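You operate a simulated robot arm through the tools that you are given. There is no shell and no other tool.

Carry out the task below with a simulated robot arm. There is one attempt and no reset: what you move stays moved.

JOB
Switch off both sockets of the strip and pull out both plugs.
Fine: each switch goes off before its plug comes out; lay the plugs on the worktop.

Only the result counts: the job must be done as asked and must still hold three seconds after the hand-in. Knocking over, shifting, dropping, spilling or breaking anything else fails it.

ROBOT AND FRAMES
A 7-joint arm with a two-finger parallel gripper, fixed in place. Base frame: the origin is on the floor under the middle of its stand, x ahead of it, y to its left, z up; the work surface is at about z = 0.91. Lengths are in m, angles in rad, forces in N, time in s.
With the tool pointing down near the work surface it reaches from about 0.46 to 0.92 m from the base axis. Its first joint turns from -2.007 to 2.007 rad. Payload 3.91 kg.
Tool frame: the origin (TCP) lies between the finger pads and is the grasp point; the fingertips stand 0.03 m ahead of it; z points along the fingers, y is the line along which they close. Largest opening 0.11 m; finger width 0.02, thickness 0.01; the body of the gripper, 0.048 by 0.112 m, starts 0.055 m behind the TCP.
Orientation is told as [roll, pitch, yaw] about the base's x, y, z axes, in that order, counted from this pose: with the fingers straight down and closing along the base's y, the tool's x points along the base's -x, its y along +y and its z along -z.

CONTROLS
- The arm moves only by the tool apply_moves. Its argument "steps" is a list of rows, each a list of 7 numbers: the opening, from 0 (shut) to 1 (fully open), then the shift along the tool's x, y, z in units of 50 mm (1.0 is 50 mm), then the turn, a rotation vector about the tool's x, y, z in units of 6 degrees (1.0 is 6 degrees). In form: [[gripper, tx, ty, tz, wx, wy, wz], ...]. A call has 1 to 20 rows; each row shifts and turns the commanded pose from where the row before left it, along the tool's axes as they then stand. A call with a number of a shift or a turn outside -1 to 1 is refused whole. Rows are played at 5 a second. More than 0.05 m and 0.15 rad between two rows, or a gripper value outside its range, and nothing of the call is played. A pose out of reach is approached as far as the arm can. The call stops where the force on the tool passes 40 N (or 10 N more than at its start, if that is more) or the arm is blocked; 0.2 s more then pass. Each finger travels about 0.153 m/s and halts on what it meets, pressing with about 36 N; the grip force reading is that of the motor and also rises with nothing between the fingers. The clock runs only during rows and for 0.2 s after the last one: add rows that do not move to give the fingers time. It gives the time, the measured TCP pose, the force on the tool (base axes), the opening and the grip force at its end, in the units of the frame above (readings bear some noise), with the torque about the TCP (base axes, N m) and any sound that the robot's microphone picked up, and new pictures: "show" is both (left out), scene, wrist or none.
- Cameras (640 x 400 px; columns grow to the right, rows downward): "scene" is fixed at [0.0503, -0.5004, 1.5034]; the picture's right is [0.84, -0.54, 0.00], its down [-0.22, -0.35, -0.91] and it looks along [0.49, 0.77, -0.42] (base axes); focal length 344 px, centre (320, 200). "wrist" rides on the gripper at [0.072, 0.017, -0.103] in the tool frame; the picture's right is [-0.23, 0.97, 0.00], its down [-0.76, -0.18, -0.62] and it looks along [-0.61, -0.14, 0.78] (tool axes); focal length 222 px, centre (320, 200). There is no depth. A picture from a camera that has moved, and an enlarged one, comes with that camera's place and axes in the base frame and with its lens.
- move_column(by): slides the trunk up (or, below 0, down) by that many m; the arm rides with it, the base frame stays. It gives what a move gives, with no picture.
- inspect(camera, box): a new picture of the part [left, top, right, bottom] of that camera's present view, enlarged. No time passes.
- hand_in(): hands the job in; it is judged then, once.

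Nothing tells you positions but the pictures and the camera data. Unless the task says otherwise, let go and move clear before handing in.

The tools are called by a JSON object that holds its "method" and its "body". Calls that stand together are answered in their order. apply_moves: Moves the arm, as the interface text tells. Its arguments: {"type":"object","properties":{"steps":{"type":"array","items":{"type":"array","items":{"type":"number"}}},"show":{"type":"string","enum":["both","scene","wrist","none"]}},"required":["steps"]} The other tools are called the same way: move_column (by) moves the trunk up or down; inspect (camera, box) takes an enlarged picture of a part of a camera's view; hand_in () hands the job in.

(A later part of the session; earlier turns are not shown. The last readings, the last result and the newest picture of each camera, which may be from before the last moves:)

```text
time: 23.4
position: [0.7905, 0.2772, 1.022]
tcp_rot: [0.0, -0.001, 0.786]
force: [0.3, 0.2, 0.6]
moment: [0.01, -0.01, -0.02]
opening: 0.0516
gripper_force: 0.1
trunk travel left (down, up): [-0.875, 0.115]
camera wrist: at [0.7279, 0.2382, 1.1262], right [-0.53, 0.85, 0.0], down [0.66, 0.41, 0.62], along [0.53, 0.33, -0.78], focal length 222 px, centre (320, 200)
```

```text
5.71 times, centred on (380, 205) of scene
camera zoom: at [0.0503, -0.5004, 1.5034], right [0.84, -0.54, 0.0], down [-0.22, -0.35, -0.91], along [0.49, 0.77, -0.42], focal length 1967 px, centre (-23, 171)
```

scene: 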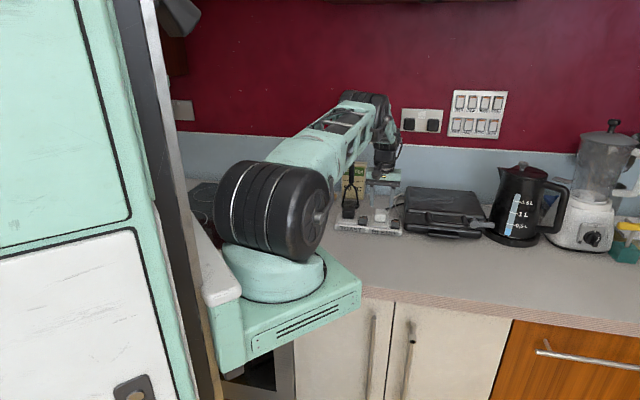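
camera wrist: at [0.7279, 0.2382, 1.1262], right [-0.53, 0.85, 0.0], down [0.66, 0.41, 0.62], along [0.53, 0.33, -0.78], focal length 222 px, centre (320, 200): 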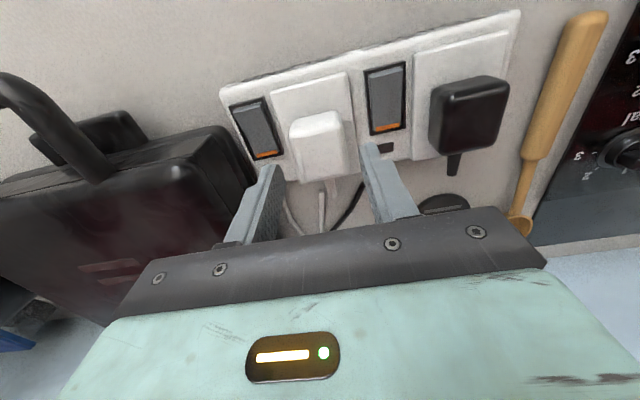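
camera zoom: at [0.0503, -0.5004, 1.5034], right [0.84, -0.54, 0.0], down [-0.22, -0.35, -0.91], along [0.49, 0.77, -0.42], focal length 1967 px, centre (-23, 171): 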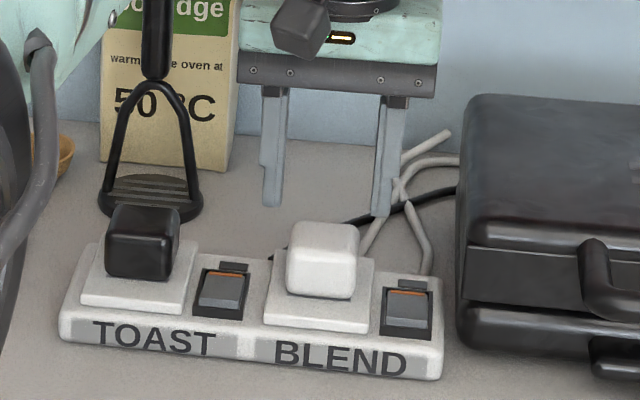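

The fingers are centred on the white plug. I'll go down until the tips are just above the socket plate, then grip.

{"method": "apply_moves", "body": {"steps": [[0.47, -0.04, 0, 0.2, 0, 0, 0], [0.47, 0, 0, 0.2, 0, 0, 0], [0.47, 0, 0, 0.2, 0, 0, 0], [0.47, 0, 0, 0.2, 0, 0, 0], [0.47, 0, 0, 0, 0, 0, 0]]}}

{"method": "inspect", "body": {"camera": "wrist", "box": [200, 60, 440, 220]}}

{"method": "inspect", "body": {"camera": "scene", "box": [360, 190, 410, 240]}}

```text
time: 24.6
position: [0.7916, 0.2791, 0.9821]
tcp_rot: [0.0, -0.002, 0.786]
force: [0.1, -0.2, -0.3]
moment: [-0.02, 0.0, -0.02]
opening: 0.0517
gripper_force: 0.1
trunk travel left (down, up): [-0.875, 0.115]
camera wrist: at [0.7291, 0.2402, 1.0861], right [-0.53, 0.85, 0.0], down [0.66, 0.41, 0.62], along [0.53, 0.33, -0.78], focal length 222 px, centre (320, 200)
```

scene: 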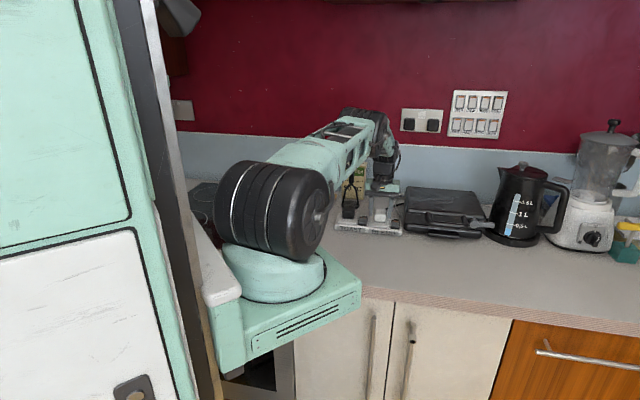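
wrist: 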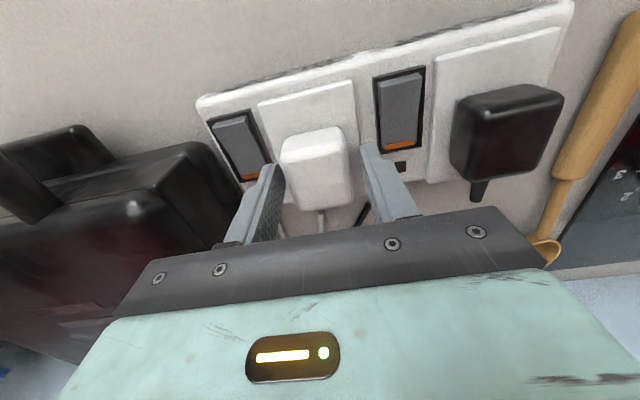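

```text
2.50 times, centred on (320, 140) of wrist
camera zoom: at [0.7291, 0.2402, 1.0861], right [-0.53, 0.85, 0.0], down [0.66, 0.41, 0.62], along [0.53, 0.33, -0.78], focal length 555 px, centre (320, 350)
```

zoom: 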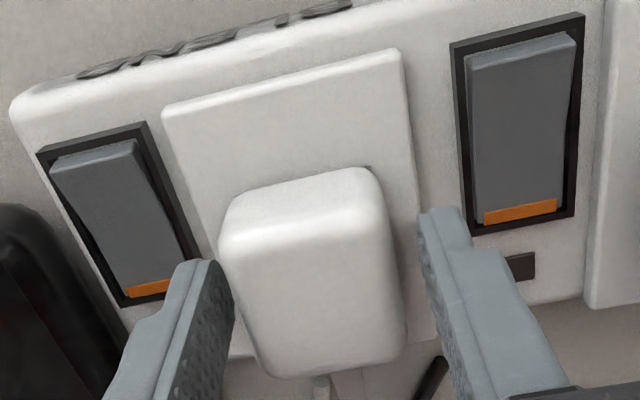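

```text
8.00 times, centred on (385, 215) of scene
camera zoom: at [0.0503, -0.5004, 1.5034], right [0.84, -0.54, 0.0], down [-0.22, -0.35, -0.91], along [0.49, 0.77, -0.42], focal length 2754 px, centre (-200, 80)
```

zoom: 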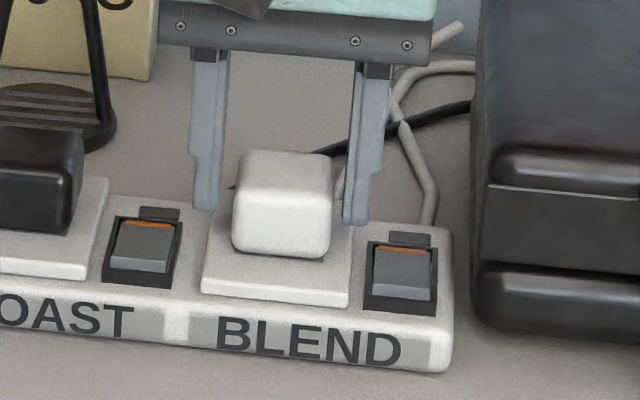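

{"method": "apply_moves", "body": {"steps": [[0.47, 0, 0, 0.04, 0, 0, 0], [0.47, 0, 0, 0.04, 0, 0, 0], [0.47, 0, 0, 0, 0, 0, 0], [0.3, 0, 0, 0, 0, 0, 0], [0.2, 0, 0, 0, 0, 0, 0], [0.1, 0, 0, 0, 0, 0, 0], [0.1, 0, 0, 0, 0, 0, 0], [0.1, 0, 0, 0, 0, 0, 0]]}}

{"method": "inspect", "body": {"camera": "wrist", "box": [200, 60, 440, 220]}}

{"method": "inspect", "body": {"camera": "scene", "box": [360, 190, 410, 240]}}

```text
time: 26.4
position: [0.7921, 0.279, 0.9787]
tcp_rot: [-0.001, 0.002, 0.786]
force: [-0.7, -0.1, 0.4]
moment: [0.0, -0.02, 0.01]
opening: 0.0413
gripper_force: 35.9
trunk travel left (down, up): [-0.875, 0.115]
heard: snap
camera wrist: at [0.729, 0.2401, 1.082], right [-0.53, 0.85, 0.0], down [0.66, 0.41, 0.62], along [0.53, 0.33, -0.78], focal length 222 px, centre (320, 200)
```

scene: 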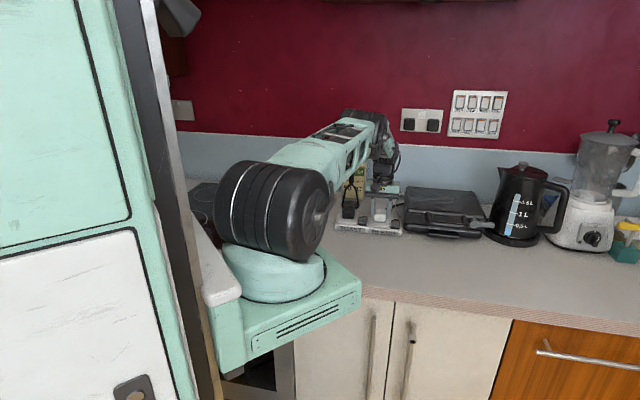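
wrist: 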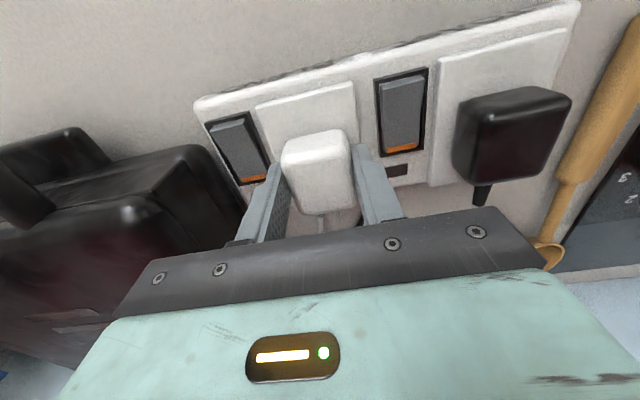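

```text
2.50 times, centred on (320, 140) of wrist
camera zoom: at [0.729, 0.2401, 1.082], right [-0.53, 0.85, 0.0], down [0.66, 0.41, 0.62], along [0.53, 0.33, -0.78], focal length 555 px, centre (320, 350)
```

zoom: 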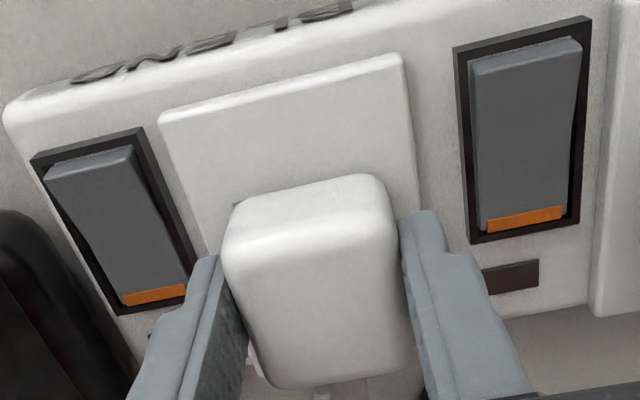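

```text
8.00 times, centred on (385, 215) of scene
camera zoom: at [0.0503, -0.5004, 1.5034], right [0.84, -0.54, 0.0], down [-0.22, -0.35, -0.91], along [0.49, 0.77, -0.42], focal length 2754 px, centre (-200, 80)
```

zoom: 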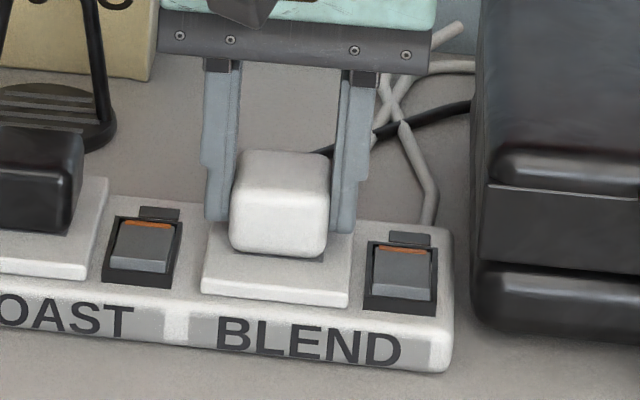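

The plug is gripped with the fingers at 0.041. I heard a snap as they closed, probably the plug coming loose in its socket. I'll pull straight up slowly and check.

{"method": "apply_moves", "body": {"steps": [[0.1, 0, 0, -0.06, 0, 0, 0], [0.1, 0, 0, -0.06, 0, 0, 0], [0.1, 0, 0, -0.08, 0, 0, 0], [0.1, 0, 0, -0.1, 0, 0, 0], [0.1, 0, 0, -0.1, 0, 0, 0], [0.1, 0, 0, -0.1, 0, 0, 0], [0.1, 0, 0, -0.1, 0, 0, 0]]}}

{"method": "inspect", "body": {"camera": "scene", "box": [350, 180, 420, 240]}}

{"method": "inspect", "body": {"camera": "wrist", "box": [200, 60, 440, 220]}}

```text
time: 28.0
position: [0.7924, 0.279, 1.0082]
tcp_rot: [-0.001, 0.001, 0.785]
force: [0.5, 0.8, -0.3]
moment: [-0.06, 0.0, 0.02]
opening: 0.041
gripper_force: 36.0
trunk travel left (down, up): [-0.875, 0.115]
camera wrist: at [0.7293, 0.24, 1.1122], right [-0.53, 0.85, 0.0], down [0.66, 0.41, 0.62], along [0.53, 0.33, -0.78], focal length 222 px, centre (320, 200)
```

scene: 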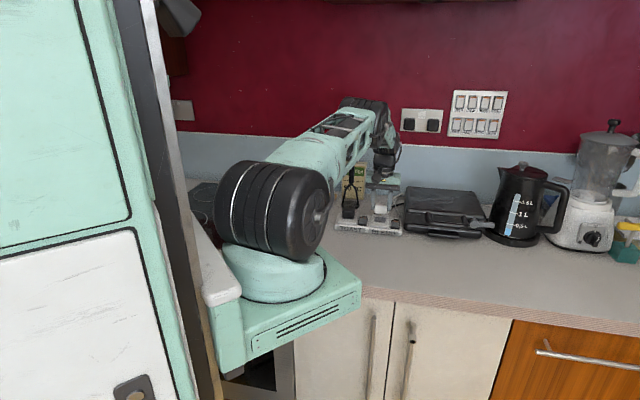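
wrist: 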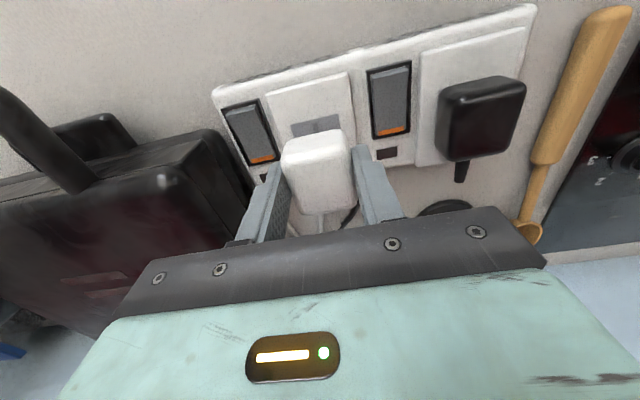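

```text
6.67 times, centred on (385, 210) of scene
camera zoom: at [0.0503, -0.5004, 1.5034], right [0.84, -0.54, 0.0], down [-0.22, -0.35, -0.91], along [0.49, 0.77, -0.42], focal length 2295 px, centre (-113, 133)
```

zoom: 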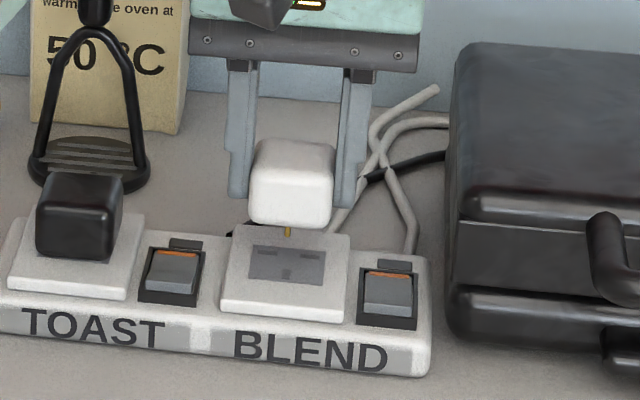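

```text
2.50 times, centred on (320, 140) of wrist
camera zoom: at [0.7293, 0.24, 1.1122], right [-0.53, 0.85, 0.0], down [0.66, 0.41, 0.62], along [0.53, 0.33, -0.78], focal length 555 px, centre (320, 350)
```

zoom: 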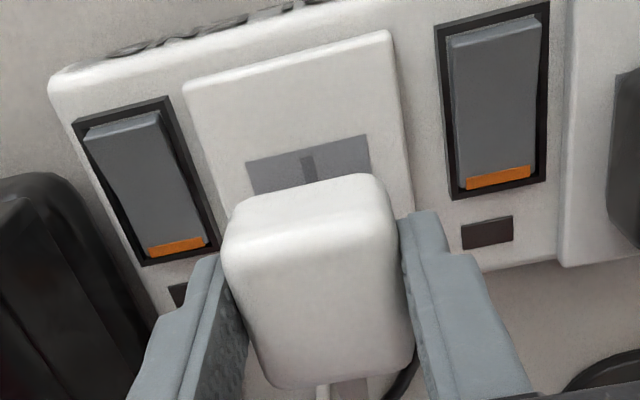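

The white plug is out, with its gold pins visible and the strip unmoved. I'll lift it higher and carry it to the clear worktop in front of the strip.

{"method": "apply_moves", "body": {"steps": [[0.1, 0, 0, -0.45, 0, 0, 0], [0.1, 0, 0, -0.45, 0, 0, 0], [0.1, 0.55, -0.088, 0, 0, 0, 0], [0.1, 0.55, -0.088, 0, 0, 0, 0], [0.1, 0.55, -0.088, 0, 0, 0, 0], [0.1, 0.55, -0.088, 0, 0, 0, 0], [0.1, 0.55, -0.088, 0, 0, 0, 0], [0.1, 0, 0, 0.4, 0, 0, 0], [0.1, 0, 0, 0.4, 0, 0, 0], [0.1, 0, 0, 0.4, 0, 0, 0], [0.1, 0, 0, 0, 0, 0, 0]]}}

{"method": "inspect", "body": {"camera": "scene", "box": [340, 180, 430, 260]}}

{"method": "inspect", "body": {"camera": "wrist", "box": [200, 60, 440, 220]}}

```text
time: 30.4
position: [0.7103, 0.1662, 0.9927]
tcp_rot: [0.0, -0.001, 0.787]
force: [-0.7, -0.4, -0.9]
moment: [0.02, -0.01, 0.02]
opening: 0.041
gripper_force: 35.7
trunk travel left (down, up): [-0.875, 0.115]
camera wrist: at [0.6468, 0.1266, 1.0971], right [-0.53, 0.85, 0.0], down [0.66, 0.41, 0.62], along [0.53, 0.33, -0.78], focal length 222 px, centre (320, 200)
```

scene: 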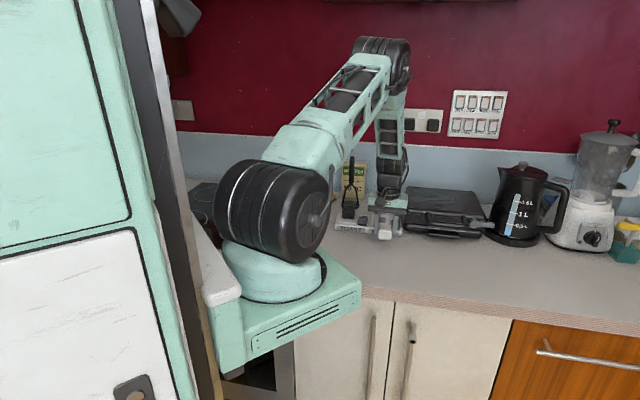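
wrist: 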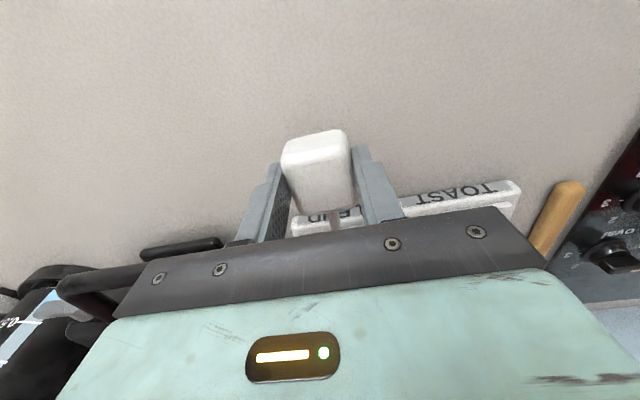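

```text
5.00 times, centred on (385, 220) of scene
camera zoom: at [0.0503, -0.5004, 1.5034], right [0.84, -0.54, 0.0], down [-0.22, -0.35, -0.91], along [0.49, 0.77, -0.42], focal length 1721 px, centre (-5, 100)
```

zoom: 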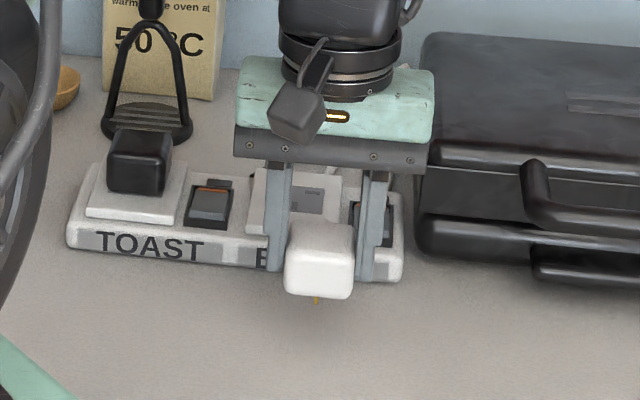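

```text
2.50 times, centred on (320, 140) of wrist
camera zoom: at [0.6468, 0.1266, 1.0971], right [-0.53, 0.85, 0.0], down [0.66, 0.41, 0.62], along [0.53, 0.33, -0.78], focal length 555 px, centre (320, 350)
```

zoom: 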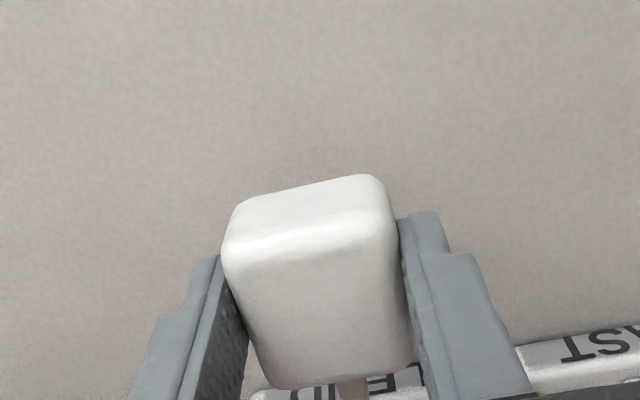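

{"method": "apply_moves", "body": {"steps": [[0.1, 0, 0, 0.08, 0, 0, 0], [0.1, 0, 0, 0.08, 0, 0, 0], [0.1, 0, 0, 0.08, 0, 0, 0], [0.1, 0, 0, 0.08, 0, 0, 0], [0.1, 0, 0, 0.08, 0, 0, 0], [0.1, 0, 0, 0, 0, 0, 0]], "show": "none"}}

{"method": "inspect", "body": {"camera": "scene", "box": [365, 210, 415, 250]}}

```text
time: 31.8
position: [0.7101, 0.1669, 0.9724]
tcp_rot: [0.0, -0.001, 0.789]
force: [-0.6, 0.0, -0.6]
moment: [0.01, 0.0, 0.02]
opening: 0.0411
gripper_force: 35.6
trunk travel left (down, up): [-0.875, 0.115]
```

```text
10.00 times, centred on (390, 230) of scene
camera zoom: at [0.0503, -0.5004, 1.5034], right [0.84, -0.54, 0.0], down [-0.22, -0.35, -0.91], along [0.49, 0.77, -0.42], focal length 3442 px, centre (-380, -100)
```

zoom: 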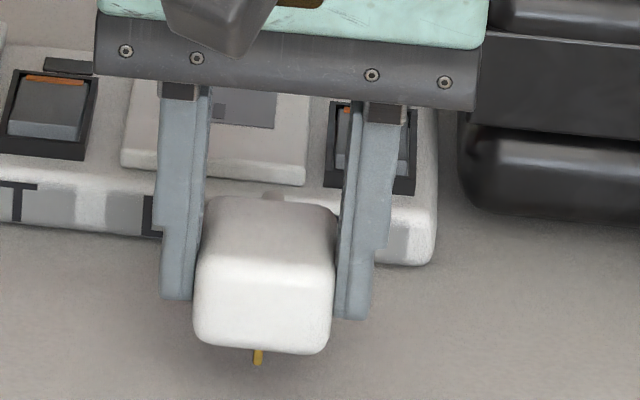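

{"method": "apply_moves", "body": {"steps": [[0.1, 0, 0, 0.06, 0, 0, 0], [0.1, 0, 0, 0.06, 0, 0, 0], [0.1, 0, 0, 0.06, 0, 0, 0], [0.1, 0, 0, 0.04, 0, 0, 0], [0.1, 0, 0, 0, 0, 0, 0]], "show": "none"}}

{"method": "inspect", "body": {"camera": "scene", "box": [365, 210, 415, 250]}}

```text
time: 33.0
position: [0.7101, 0.1667, 0.9609]
tcp_rot: [0.0, 0.0, 0.787]
force: [0.4, 0.6, -1.6]
moment: [-0.01, -0.03, 0.01]
opening: 0.0411
gripper_force: 36.0
trunk travel left (down, up): [-0.875, 0.115]
```

```text
10.00 times, centred on (390, 230) of scene
camera zoom: at [0.0503, -0.5004, 1.5034], right [0.84, -0.54, 0.0], down [-0.22, -0.35, -0.91], along [0.49, 0.77, -0.42], focal length 3442 px, centre (-380, -100)
```

zoom: 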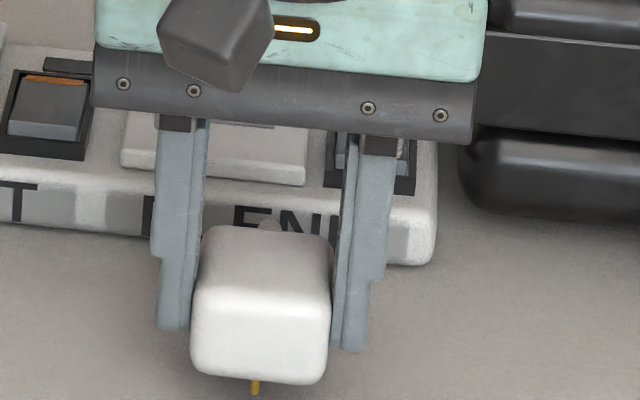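

{"method": "apply_moves", "body": {"steps": [[0.1, 0, 0, 0.04, 0, 0, 0], [0.1, 0, 0, 0.04, 0, 0, 0], [0.1, 0, 0, 0, 0, 0, 0]], "show": "none"}}

```text
time: 33.8
position: [0.7118, 0.166, 0.9578]
tcp_rot: [0.0, 0.001, 0.787]
force: [-0.1, -0.6, -0.2]
moment: [0.0, -0.03, 0.02]
opening: 0.0409
gripper_force: 36.0
trunk travel left (down, up): [-0.875, 0.115]
```

{"method": "apply_moves", "body": {"steps": [[0.1, 0, 0, 0.04, 0, 0, 0], [0.1, 0, 0, 0.02, 0, 0, 0], [0.1, 0, 0, 0, 0, 0, 0]], "show": "none"}}

{"method": "inspect", "body": {"camera": "scene", "box": [365, 215, 415, 255]}}

```text
time: 34.6
position: [0.7103, 0.1667, 0.9549]
tcp_rot: [0.0, -0.001, 0.788]
force: [-0.4, 0.6, 0.1]
moment: [0.0, -0.02, 0.01]
opening: 0.041
gripper_force: 35.6
trunk travel left (down, up): [-0.875, 0.115]
```

```text
10.00 times, centred on (390, 235) of scene
camera zoom: at [0.0503, -0.5004, 1.5034], right [0.84, -0.54, 0.0], down [-0.22, -0.35, -0.91], along [0.49, 0.77, -0.42], focal length 3442 px, centre (-380, -150)
```

zoom: 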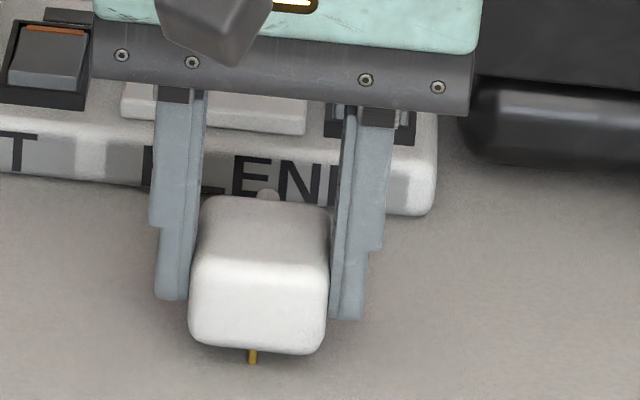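

{"method": "apply_moves", "body": {"steps": [[0.1, 0, 0, 0.03, 0, 0, 0], [0.1, 0, 0, 0.03, 0, 0, 0], [0.1, 0, 0, 0, 0, 0, 0]], "show": "none"}}

```text
time: 35.4
position: [0.7103, 0.1667, 0.9521]
tcp_rot: [0.001, -0.001, 0.786]
force: [0.4, 0.5, -1.0]
moment: [0.0, 0.01, 0.0]
opening: 0.0409
gripper_force: 35.9
trunk travel left (down, up): [-0.875, 0.115]
```

{"method": "apply_moves", "body": {"steps": [[0.1, 0, 0, 0.03, 0, 0, 0], [0.1, 0, 0, 0.03, 0, 0, 0], [0.1, 0, 0, 0, 0, 0, 0]], "show": "none"}}

{"method": "inspect", "body": {"camera": "scene", "box": [365, 215, 415, 255]}}

```text
time: 36.2
position: [0.7098, 0.1665, 0.9488]
tcp_rot: [0.002, -0.001, 0.787]
force: [0.3, 0.5, -0.7]
moment: [-0.01, 0.0, 0.01]
opening: 0.0409
gripper_force: 36.3
trunk travel left (down, up): [-0.875, 0.115]
```

```text
10.00 times, centred on (390, 235) of scene
camera zoom: at [0.0503, -0.5004, 1.5034], right [0.84, -0.54, 0.0], down [-0.22, -0.35, -0.91], along [0.49, 0.77, -0.42], focal length 3442 px, centre (-380, -150)
```

zoom: 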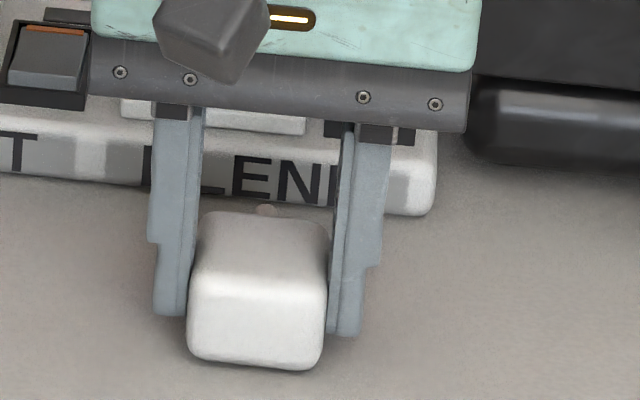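

{"method": "apply_moves", "body": {"steps": [[0.1, 0, 0, 0.02, 0, 0, 0], [0.1, 0, 0, 0.02, 0, 0, 0], [0.1, 0, 0, 0.02, 0, 0, 0], [0.1, 0, 0, 0, 0, 0, 0]], "show": "none"}}

{"method": "inspect", "body": {"camera": "scene", "box": [365, 215, 415, 255]}}

```text
time: 37.2
position: [0.7104, 0.1659, 0.9467]
tcp_rot: [-0.001, -0.002, 0.787]
force: [-4.2, -2.3, 21.3]
moment: [-0.11, 0.31, -0.01]
opening: 0.0411
gripper_force: 36.6
trunk travel left (down, up): [-0.875, 0.115]
```

```text
10.00 times, centred on (390, 235) of scene
camera zoom: at [0.0503, -0.5004, 1.5034], right [0.84, -0.54, 0.0], down [-0.22, -0.35, -0.91], along [0.49, 0.77, -0.42], focal length 3442 px, centre (-380, -150)
```

zoom: 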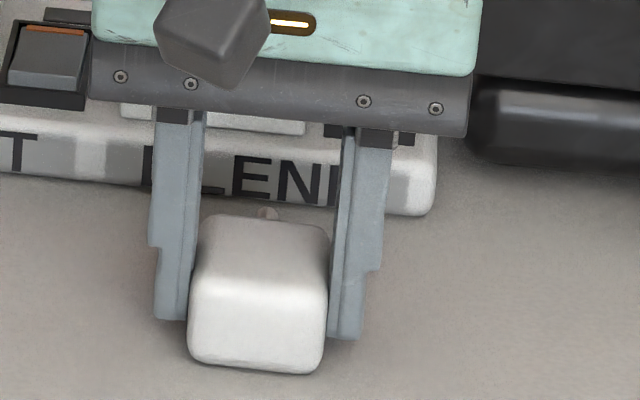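

The plug's body is now resting on the worktop. I'll ease off by 1 mm, open the fingers and move straight up.

{"method": "apply_moves", "body": {"steps": [[0.1, 0, 0, -0.02, 0, 0, 0], [0.42, 0, 0, 0, 0, 0, 0], [0.55, 0, 0, 0, 0, 0, 0], [0.6, 0, 0, 0, 0, 0, 0], [0.6, 0, 0, -0.2, 0, 0, 0], [0.6, 0, 0, -0.6, 0, 0, 0], [0.6, 0, 0, -0.8, 0, 0, 0], [0.6, 0, 0, -0.8, 0, 0, 0], [0.6, 0, 0, 0, 0, 0, 0]]}}

{"method": "inspect", "body": {"camera": "scene", "box": [330, 180, 430, 260]}}

{"method": "inspect", "body": {"camera": "wrist", "box": [180, 40, 480, 220]}}

```text
time: 39.2
position: [0.7086, 0.1645, 1.0688]
tcp_rot: [0.002, 0.001, 0.786]
force: [0.2, -0.8, -0.1]
moment: [-0.01, 0.01, -0.04]
opening: 0.0661
gripper_force: 0.0
trunk travel left (down, up): [-0.875, 0.115]
camera wrist: at [0.6472, 0.126, 1.1719], right [-0.53, 0.85, 0.0], down [0.66, 0.41, 0.62], along [0.53, 0.33, -0.78], focal length 222 px, centre (320, 200)
```

scene: 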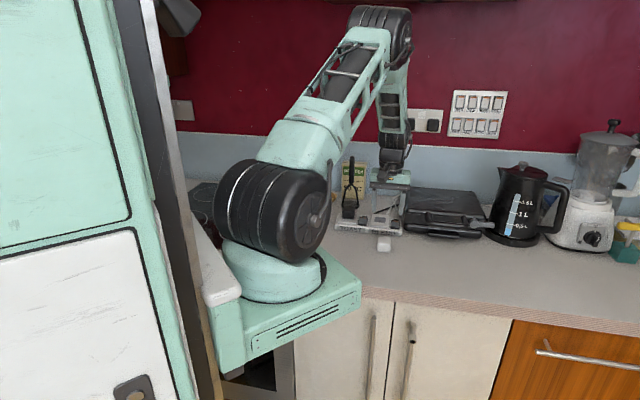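
wrist: 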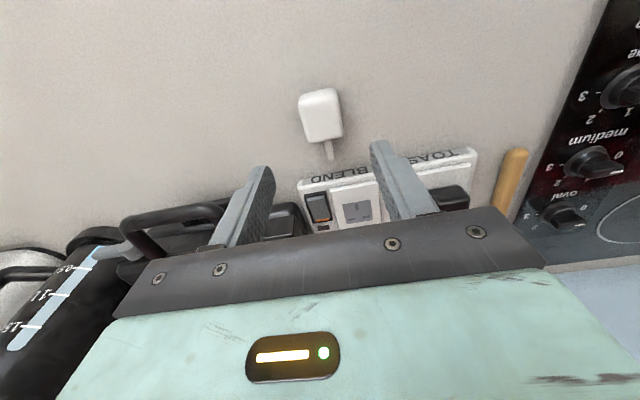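

```text
5.00 times, centred on (380, 220) of scene
camera zoom: at [0.0503, -0.5004, 1.5034], right [0.84, -0.54, 0.0], down [-0.22, -0.35, -0.91], along [0.49, 0.77, -0.42], focal length 1721 px, centre (20, 100)
```

zoom: 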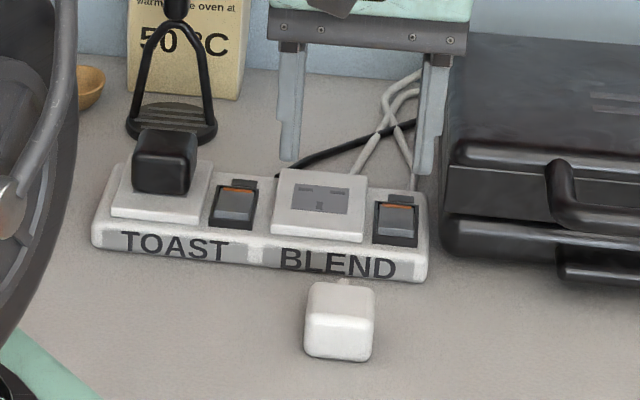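

```text
2.13 times, centred on (330, 130) of wrist
camera zoom: at [0.6472, 0.126, 1.1719], right [-0.53, 0.85, 0.0], down [0.66, 0.41, 0.62], along [0.53, 0.33, -0.78], focal length 474 px, centre (299, 349)
```

zoom: 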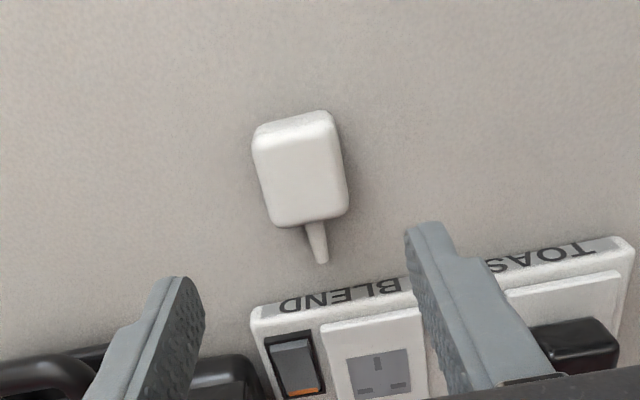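

The white plug lies on the worktop in front of the strip. Next I'll go above the black plug, expected at about (0.714, 0.356).

{"method": "apply_moves", "body": {"steps": [[0.6, 0, 0, -0.8, 0, 0, 0], [0.6, -0.54, 0.526, 0, 0, 0, 0], [0.6, -0.54, 0.526, 0, 0, 0, 0], [0.6, -0.54, 0.526, 0, 0, 0, 0], [0.6, -0.54, 0.526, 0, 0, 0, 0], [0.6, -0.54, 0.526, 0, 0, 0, 0], [0.6, 0, 0, 0, 0, 0, 0]]}}

{"method": "inspect", "body": {"camera": "wrist", "box": [200, 40, 440, 200]}}

{"method": "inspect", "body": {"camera": "scene", "box": [320, 150, 420, 240]}}

```text
time: 40.8
position: [0.7133, 0.3546, 1.1078]
tcp_rot: [0.001, 0.001, 0.786]
force: [0.3, -0.9, -0.4]
moment: [0.01, -0.03, -0.01]
opening: 0.0661
gripper_force: 0.0
trunk travel left (down, up): [-0.875, 0.115]
camera wrist: at [0.6496, 0.3154, 1.2113], right [-0.53, 0.85, 0.0], down [0.66, 0.41, 0.62], along [0.53, 0.33, -0.78], focal length 222 px, centre (320, 200)
```

scene: 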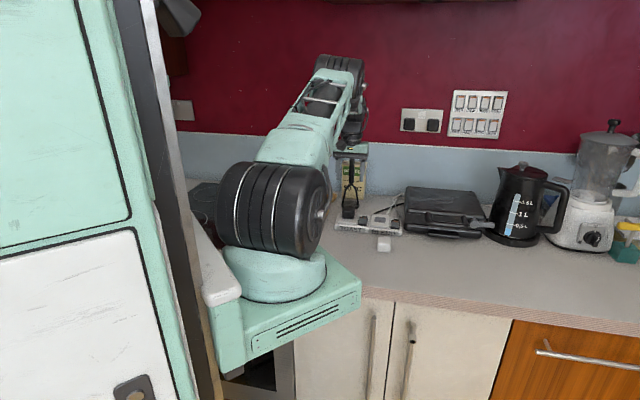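
wrist: 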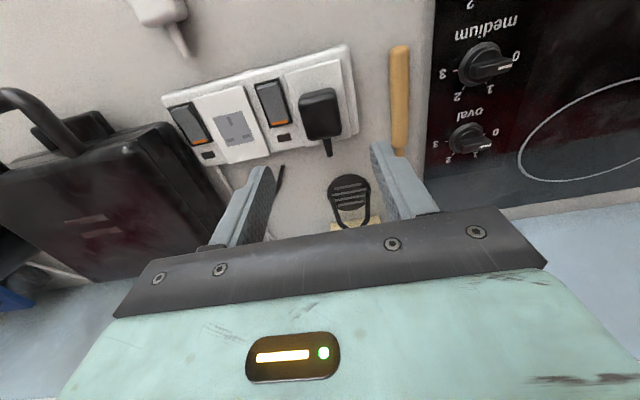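

```text
2.50 times, centred on (320, 120) of wrist
camera zoom: at [0.6496, 0.3154, 1.2113], right [-0.53, 0.85, 0.0], down [0.66, 0.41, 0.62], along [0.53, 0.33, -0.78], focal length 555 px, centre (320, 400)
```

zoom: 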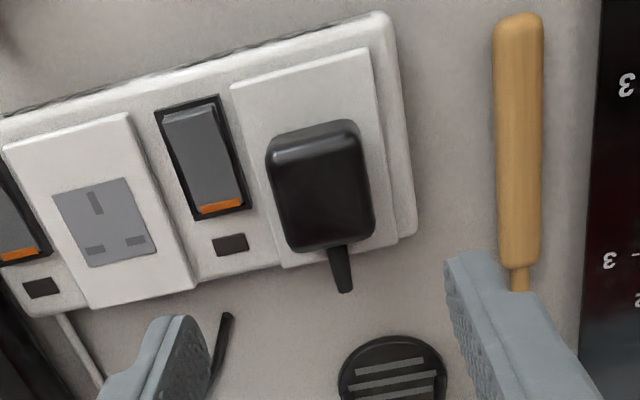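

```text
4.44 times, centred on (370, 195) of scene
camera zoom: at [0.0503, -0.5004, 1.5034], right [0.84, -0.54, 0.0], down [-0.22, -0.35, -0.91], along [0.49, 0.77, -0.42], focal length 1530 px, centre (98, 222)
```

zoom: 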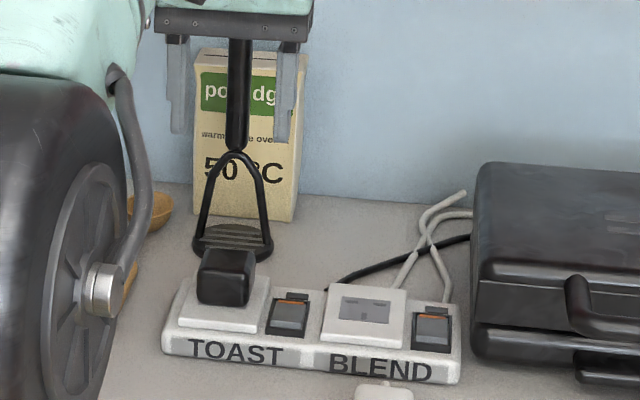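

{"method": "apply_moves", "body": {"steps": [[0.47, -0.08, 0, 0.3, 0, 0, 0], [0.47, 0, 0, 0.5, 0, 0, 0], [0.47, 0, 0, 0.5, 0, 0, 0], [0.47, 0, 0, 0.4, 0, 0, 0], [0.47, 0, 0, 0, 0, 0, 0]]}}

{"method": "inspect", "body": {"camera": "wrist", "box": [200, 40, 440, 200]}}

{"method": "inspect", "body": {"camera": "scene", "box": [320, 150, 420, 240]}}

```text
time: 42.0
position: [0.7157, 0.3584, 1.0226]
tcp_rot: [-0.001, 0.0, 0.787]
force: [0.4, 0.1, -0.3]
moment: [0.0, 0.03, -0.03]
opening: 0.0518
gripper_force: 0.0
trunk travel left (down, up): [-0.875, 0.115]
camera wrist: at [0.6523, 0.3185, 1.126], right [-0.53, 0.85, 0.0], down [0.66, 0.41, 0.62], along [0.53, 0.33, -0.78], focal length 222 px, centre (320, 200)
```

scene: 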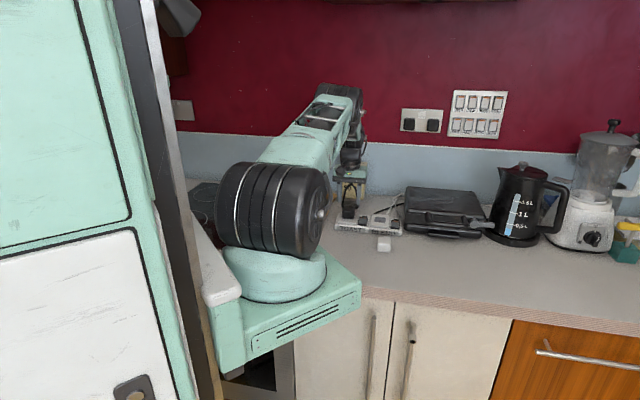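
wrist: 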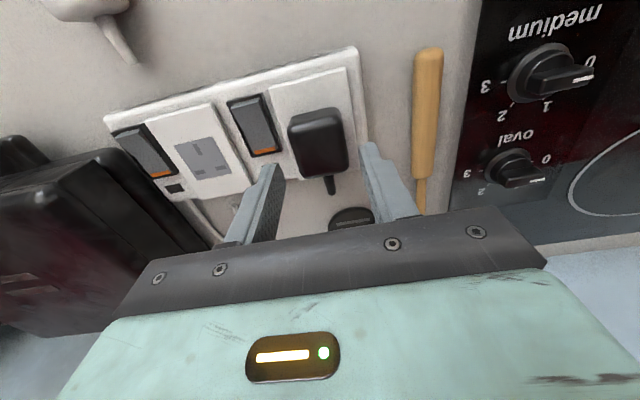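

```text
2.50 times, centred on (320, 120) of wrist
camera zoom: at [0.6523, 0.3185, 1.126], right [-0.53, 0.85, 0.0], down [0.66, 0.41, 0.62], along [0.53, 0.33, -0.78], focal length 555 px, centre (320, 400)
```

zoom: 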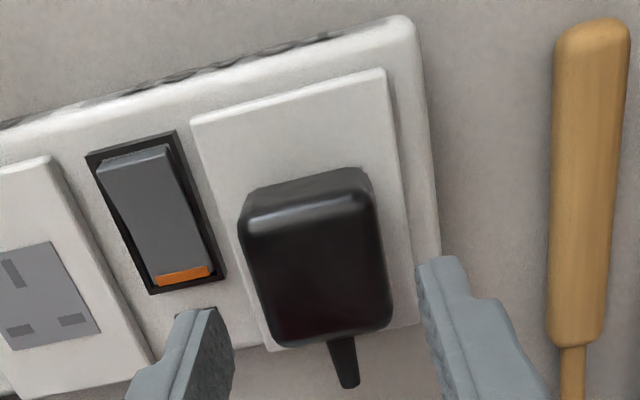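

```text
4.44 times, centred on (370, 195) of scene
camera zoom: at [0.0503, -0.5004, 1.5034], right [0.84, -0.54, 0.0], down [-0.22, -0.35, -0.91], along [0.49, 0.77, -0.42], focal length 1530 px, centre (98, 222)
```

zoom: 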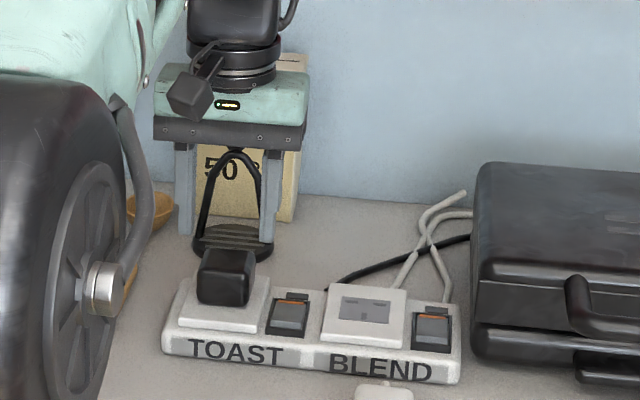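

The fingers line up with the black plug, and its switch is already off. I'll go down and grip it.

{"method": "apply_moves", "body": {"steps": [[0.47, 0, 0, 0.2, 0, 0, 0], [0.47, 0, 0, 0.2, 0, 0, 0], [0.47, 0, 0, 0.2, 0, 0, 0], [0.47, 0, 0, 0.2, 0, 0, 0], [0.47, 0, 0, 0.04, 0, 0, 0], [0.47, 0, 0, 0.04, 0, 0, 0], [0.47, 0, 0, 0, 0, 0, 0], [0.42, 0, 0, 0, 0, 0, 0], [0.38, 0, 0, 0, 0, 0, 0], [0.34, 0, 0, 0, 0, 0, 0], [0.2, 0, 0, 0, 0, 0, 0], [0.1, 0, 0, 0, 0, 0, 0], [0.1, 0, 0, 0, 0, 0, 0]]}}

{"method": "inspect", "body": {"camera": "wrist", "box": [200, 60, 440, 220]}}

{"method": "inspect", "body": {"camera": "scene", "box": [320, 160, 410, 240]}}

```text
time: 44.8
position: [0.7158, 0.3584, 0.9788]
tcp_rot: [0.0, 0.0, 0.784]
force: [3.0, -2.2, 0.6]
moment: [-0.03, -0.1, 0.0]
opening: 0.0411
gripper_force: 35.7
trunk travel left (down, up): [-0.875, 0.115]
camera wrist: at [0.6529, 0.3179, 1.082], right [-0.53, 0.85, 0.0], down [0.66, 0.41, 0.62], along [0.53, 0.33, -0.78], focal length 222 px, centre (320, 200)
```

scene: 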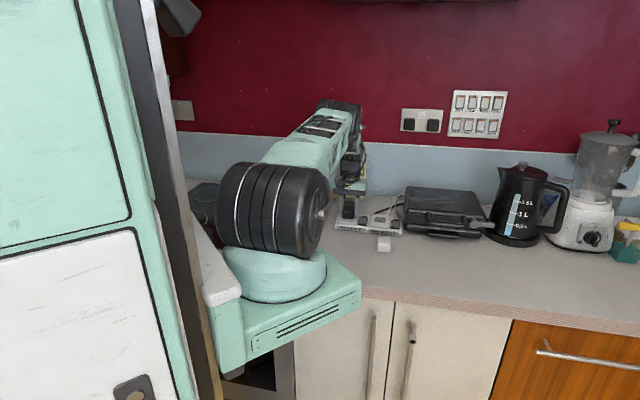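
wrist: 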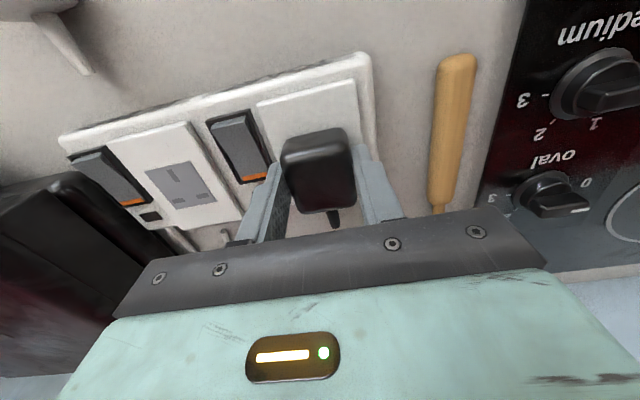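

```text
2.50 times, centred on (320, 140) of wrist
camera zoom: at [0.6529, 0.3179, 1.082], right [-0.53, 0.85, 0.0], down [0.66, 0.41, 0.62], along [0.53, 0.33, -0.78], focal length 555 px, centre (320, 350)
```

zoom: 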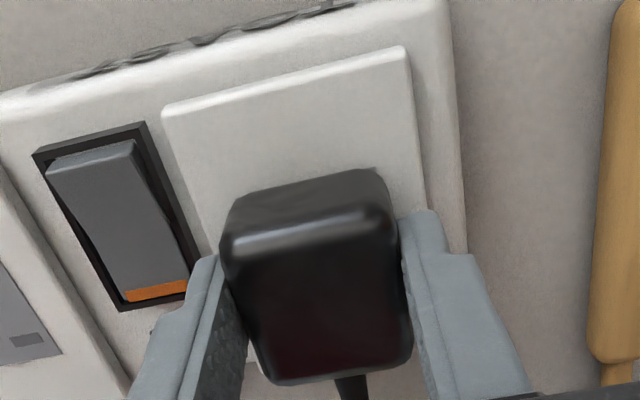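

```text
5.00 times, centred on (365, 200) of scene
camera zoom: at [0.0503, -0.5004, 1.5034], right [0.84, -0.54, 0.0], down [-0.22, -0.35, -0.91], along [0.49, 0.77, -0.42], focal length 1721 px, centre (95, 200)
```

zoom: 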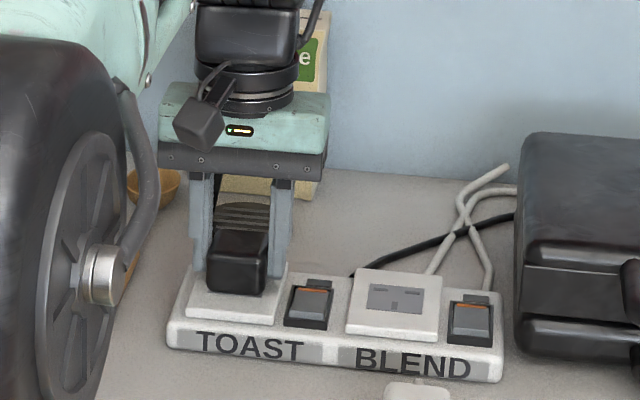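

It's gripped and still seated. I'll pull straight up slowly.

{"method": "apply_moves", "body": {"steps": [[0.1, 0, 0, -0.04, 0, 0, 0], [0.1, 0, 0, -0.04, 0, 0, 0], [0.1, 0, 0, -0.04, 0, 0, 0], [0.1, 0, 0, -0.06, 0, 0, 0], [0.1, 0, 0, -0.08, 0, 0, 0], [0.1, 0, 0, -0.1, 0, 0, 0], [0.1, 0, 0, -0.1, 0, 0, 0], [0.1, 0, 0, -0.1, 0, 0, 0]]}}

{"method": "inspect", "body": {"camera": "scene", "box": [320, 160, 410, 240]}}

{"method": "inspect", "body": {"camera": "wrist", "box": [200, 60, 440, 220]}}

```text
time: 46.6
position: [0.7152, 0.3577, 1.0054]
tcp_rot: [0.0, -0.001, 0.785]
force: [-0.7, 0.1, -1.0]
moment: [0.0, 0.01, 0.01]
opening: 0.0407
gripper_force: 36.1
trunk travel left (down, up): [-0.875, 0.115]
heard: snap
camera wrist: at [0.653, 0.3186, 1.1098], right [-0.53, 0.85, 0.0], down [0.66, 0.41, 0.62], along [0.53, 0.33, -0.78], focal length 222 px, centre (320, 200)
```

scene: 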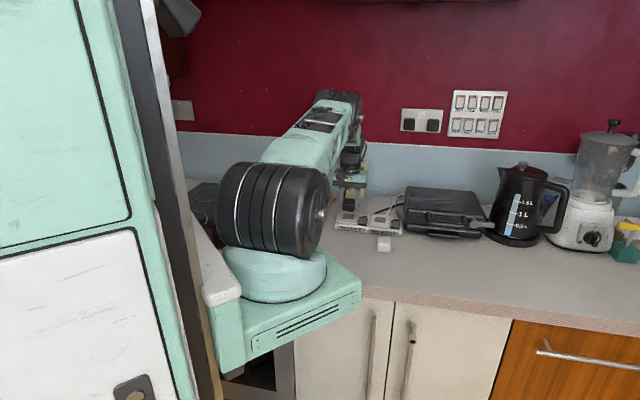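
wrist: 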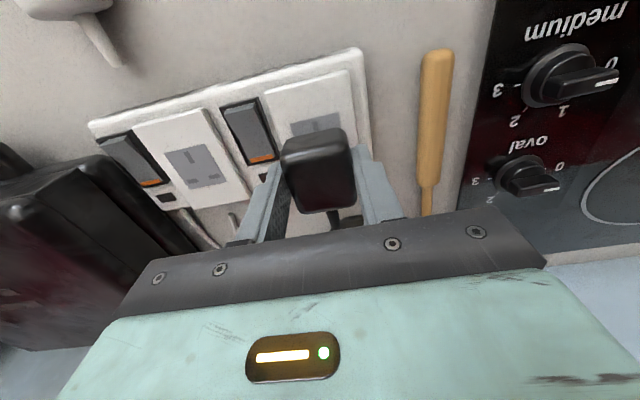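

```text
5.00 times, centred on (365, 200) of scene
camera zoom: at [0.0503, -0.5004, 1.5034], right [0.84, -0.54, 0.0], down [-0.22, -0.35, -0.91], along [0.49, 0.77, -0.42], focal length 1721 px, centre (95, 200)
```

zoom: 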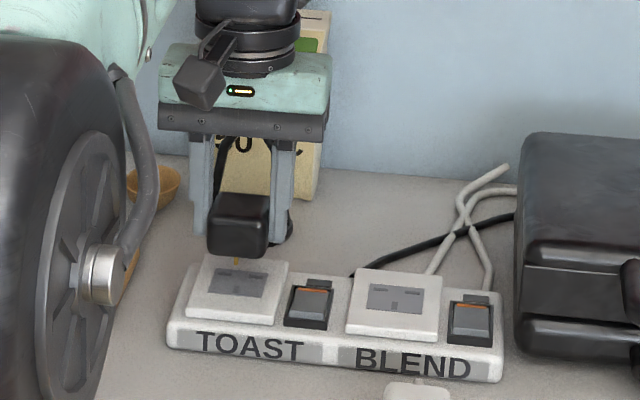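

```text
2.50 times, centred on (320, 140) of wrist
camera zoom: at [0.653, 0.3186, 1.1098], right [-0.53, 0.85, 0.0], down [0.66, 0.41, 0.62], along [0.53, 0.33, -0.78], focal length 555 px, centre (320, 350)
```

zoom: 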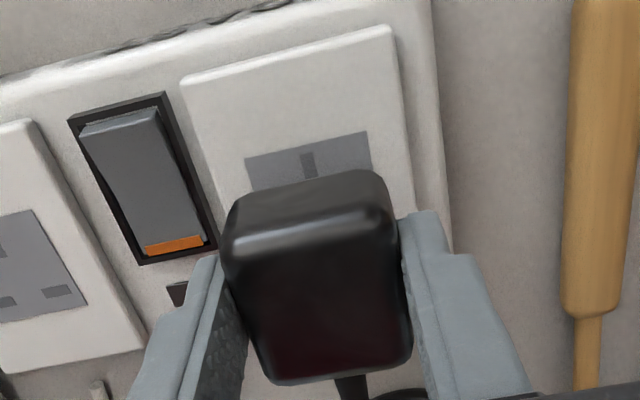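

The black plug is out too and the strip hasn't moved. I'll carry it to the clear worktop in front of TOAST, well clear of the white plug.

{"method": "apply_moves", "body": {"steps": [[0.1, 0, 0, -0.45, 0, 0, 0], [0.1, 0, 0, -0.45, 0, 0, 0], [0.1, 0.555, -0.036, 0, 0, 0, 0], [0.1, 0.555, -0.036, 0, 0, 0, 0], [0.1, 0.555, -0.036, 0, 0, 0, 0], [0.1, 0.555, -0.036, 0, 0, 0, 0], [0.1, 0.555, -0.036, 0, 0, 0, 0], [0.1, 0, 0, 0.4, 0, 0, 0], [0.1, 0, 0, 0.4, 0, 0, 0], [0.1, 0, 0, 0.4, 0, 0, 0], [0.1, 0, 0, 0, 0, 0, 0]]}}

{"method": "inspect", "body": {"camera": "scene", "box": [320, 170, 420, 260]}}

{"method": "inspect", "body": {"camera": "wrist", "box": [180, 40, 480, 220]}}

```text
time: 49.0
position: [0.6235, 0.2519, 0.991]
tcp_rot: [-0.001, 0.0, 0.787]
force: [0.4, 0.2, -0.7]
moment: [0.01, -0.04, -0.01]
opening: 0.0409
gripper_force: 35.2
trunk travel left (down, up): [-0.875, 0.115]
camera wrist: at [0.5607, 0.2135, 1.0949], right [-0.53, 0.85, 0.0], down [0.66, 0.41, 0.62], along [0.53, 0.33, -0.78], focal length 222 px, centre (320, 200)
```

scene: 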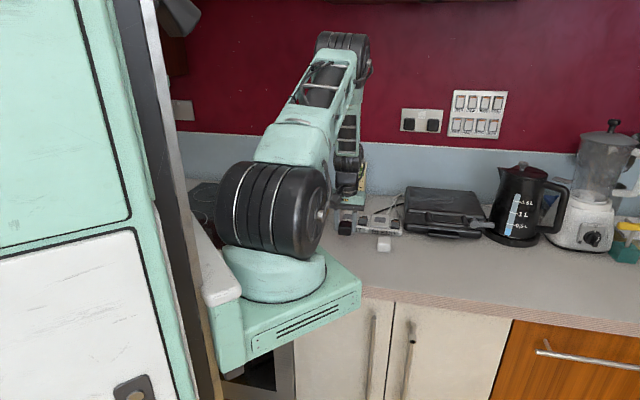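
wrist: 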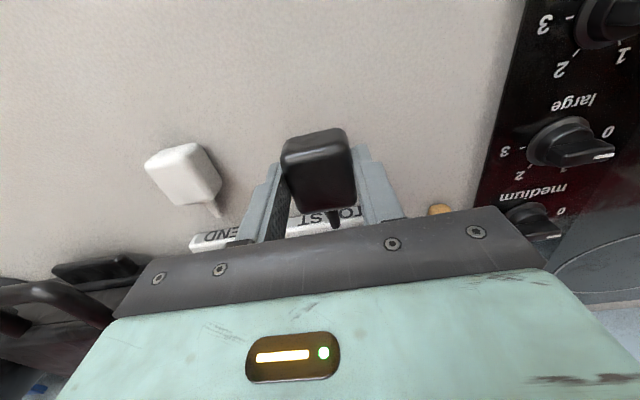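

```text
4.44 times, centred on (370, 215) of scene
camera zoom: at [0.0503, -0.5004, 1.5034], right [0.84, -0.54, 0.0], down [-0.22, -0.35, -0.91], along [0.49, 0.77, -0.42], focal length 1530 px, centre (98, 133)
```

zoom: 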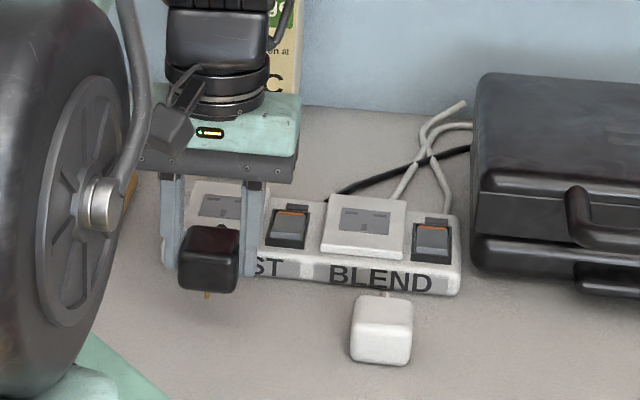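

```text
2.13 times, centred on (330, 130) of wrist
camera zoom: at [0.5607, 0.2135, 1.0949], right [-0.53, 0.85, 0.0], down [0.66, 0.41, 0.62], along [0.53, 0.33, -0.78], focal length 474 px, centre (299, 349)
```

zoom: 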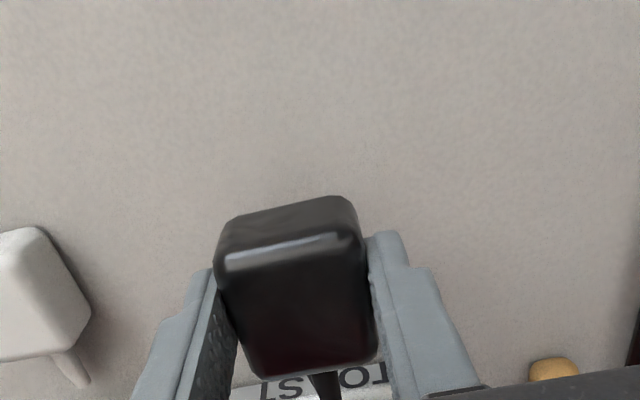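

{"method": "apply_moves", "body": {"steps": [[0.1, 0, 0, 0.16, 0, 0, 0], [0.1, 0, 0, 0.16, 0, 0, 0], [0.1, 0, 0, 0.16, 0, 0, 0], [0.1, 0, 0, 0.16, 0, 0, 0], [0.1, 0, 0, 0.06, 0, 0, 0], [0.1, 0, 0, 0.06, 0, 0, 0], [0.1, 0, 0, 0.04, 0, 0, 0], [0.1, 0, 0, 0, 0, 0, 0]], "show": "none"}}

{"method": "inspect", "body": {"camera": "scene", "box": [325, 200, 385, 250]}}

```text
time: 50.8
position: [0.6238, 0.2522, 0.9513]
tcp_rot: [0.0, 0.0, 0.784]
force: [0.2, -0.5, -0.7]
moment: [-0.03, -0.04, 0.02]
opening: 0.0412
gripper_force: 35.9
trunk travel left (down, up): [-0.875, 0.115]
```

```text
8.00 times, centred on (355, 225) of scene
camera zoom: at [0.0503, -0.5004, 1.5034], right [0.84, -0.54, 0.0], down [-0.22, -0.35, -0.91], along [0.49, 0.77, -0.42], focal length 2754 px, centre (40, 0)
```

zoom: 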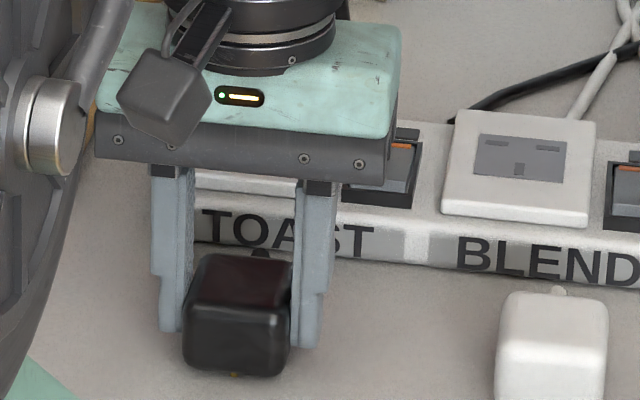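

{"method": "apply_moves", "body": {"steps": [[0.1, 0, 0, 0.03, 0, 0, 0], [0.1, 0, 0, 0.02, 0, 0, 0], [0.1, 0, 0, 0.02, 0, 0, 0], [0.1, 0, 0, 0, 0, 0, 0]], "show": "none"}}

```text
time: 51.8
position: [0.6234, 0.2534, 0.9478]
tcp_rot: [0.0, 0.0, 0.784]
force: [-0.2, 0.7, -0.4]
moment: [-0.01, 0.03, -0.01]
opening: 0.0406
gripper_force: 36.3
trunk travel left (down, up): [-0.875, 0.115]
```

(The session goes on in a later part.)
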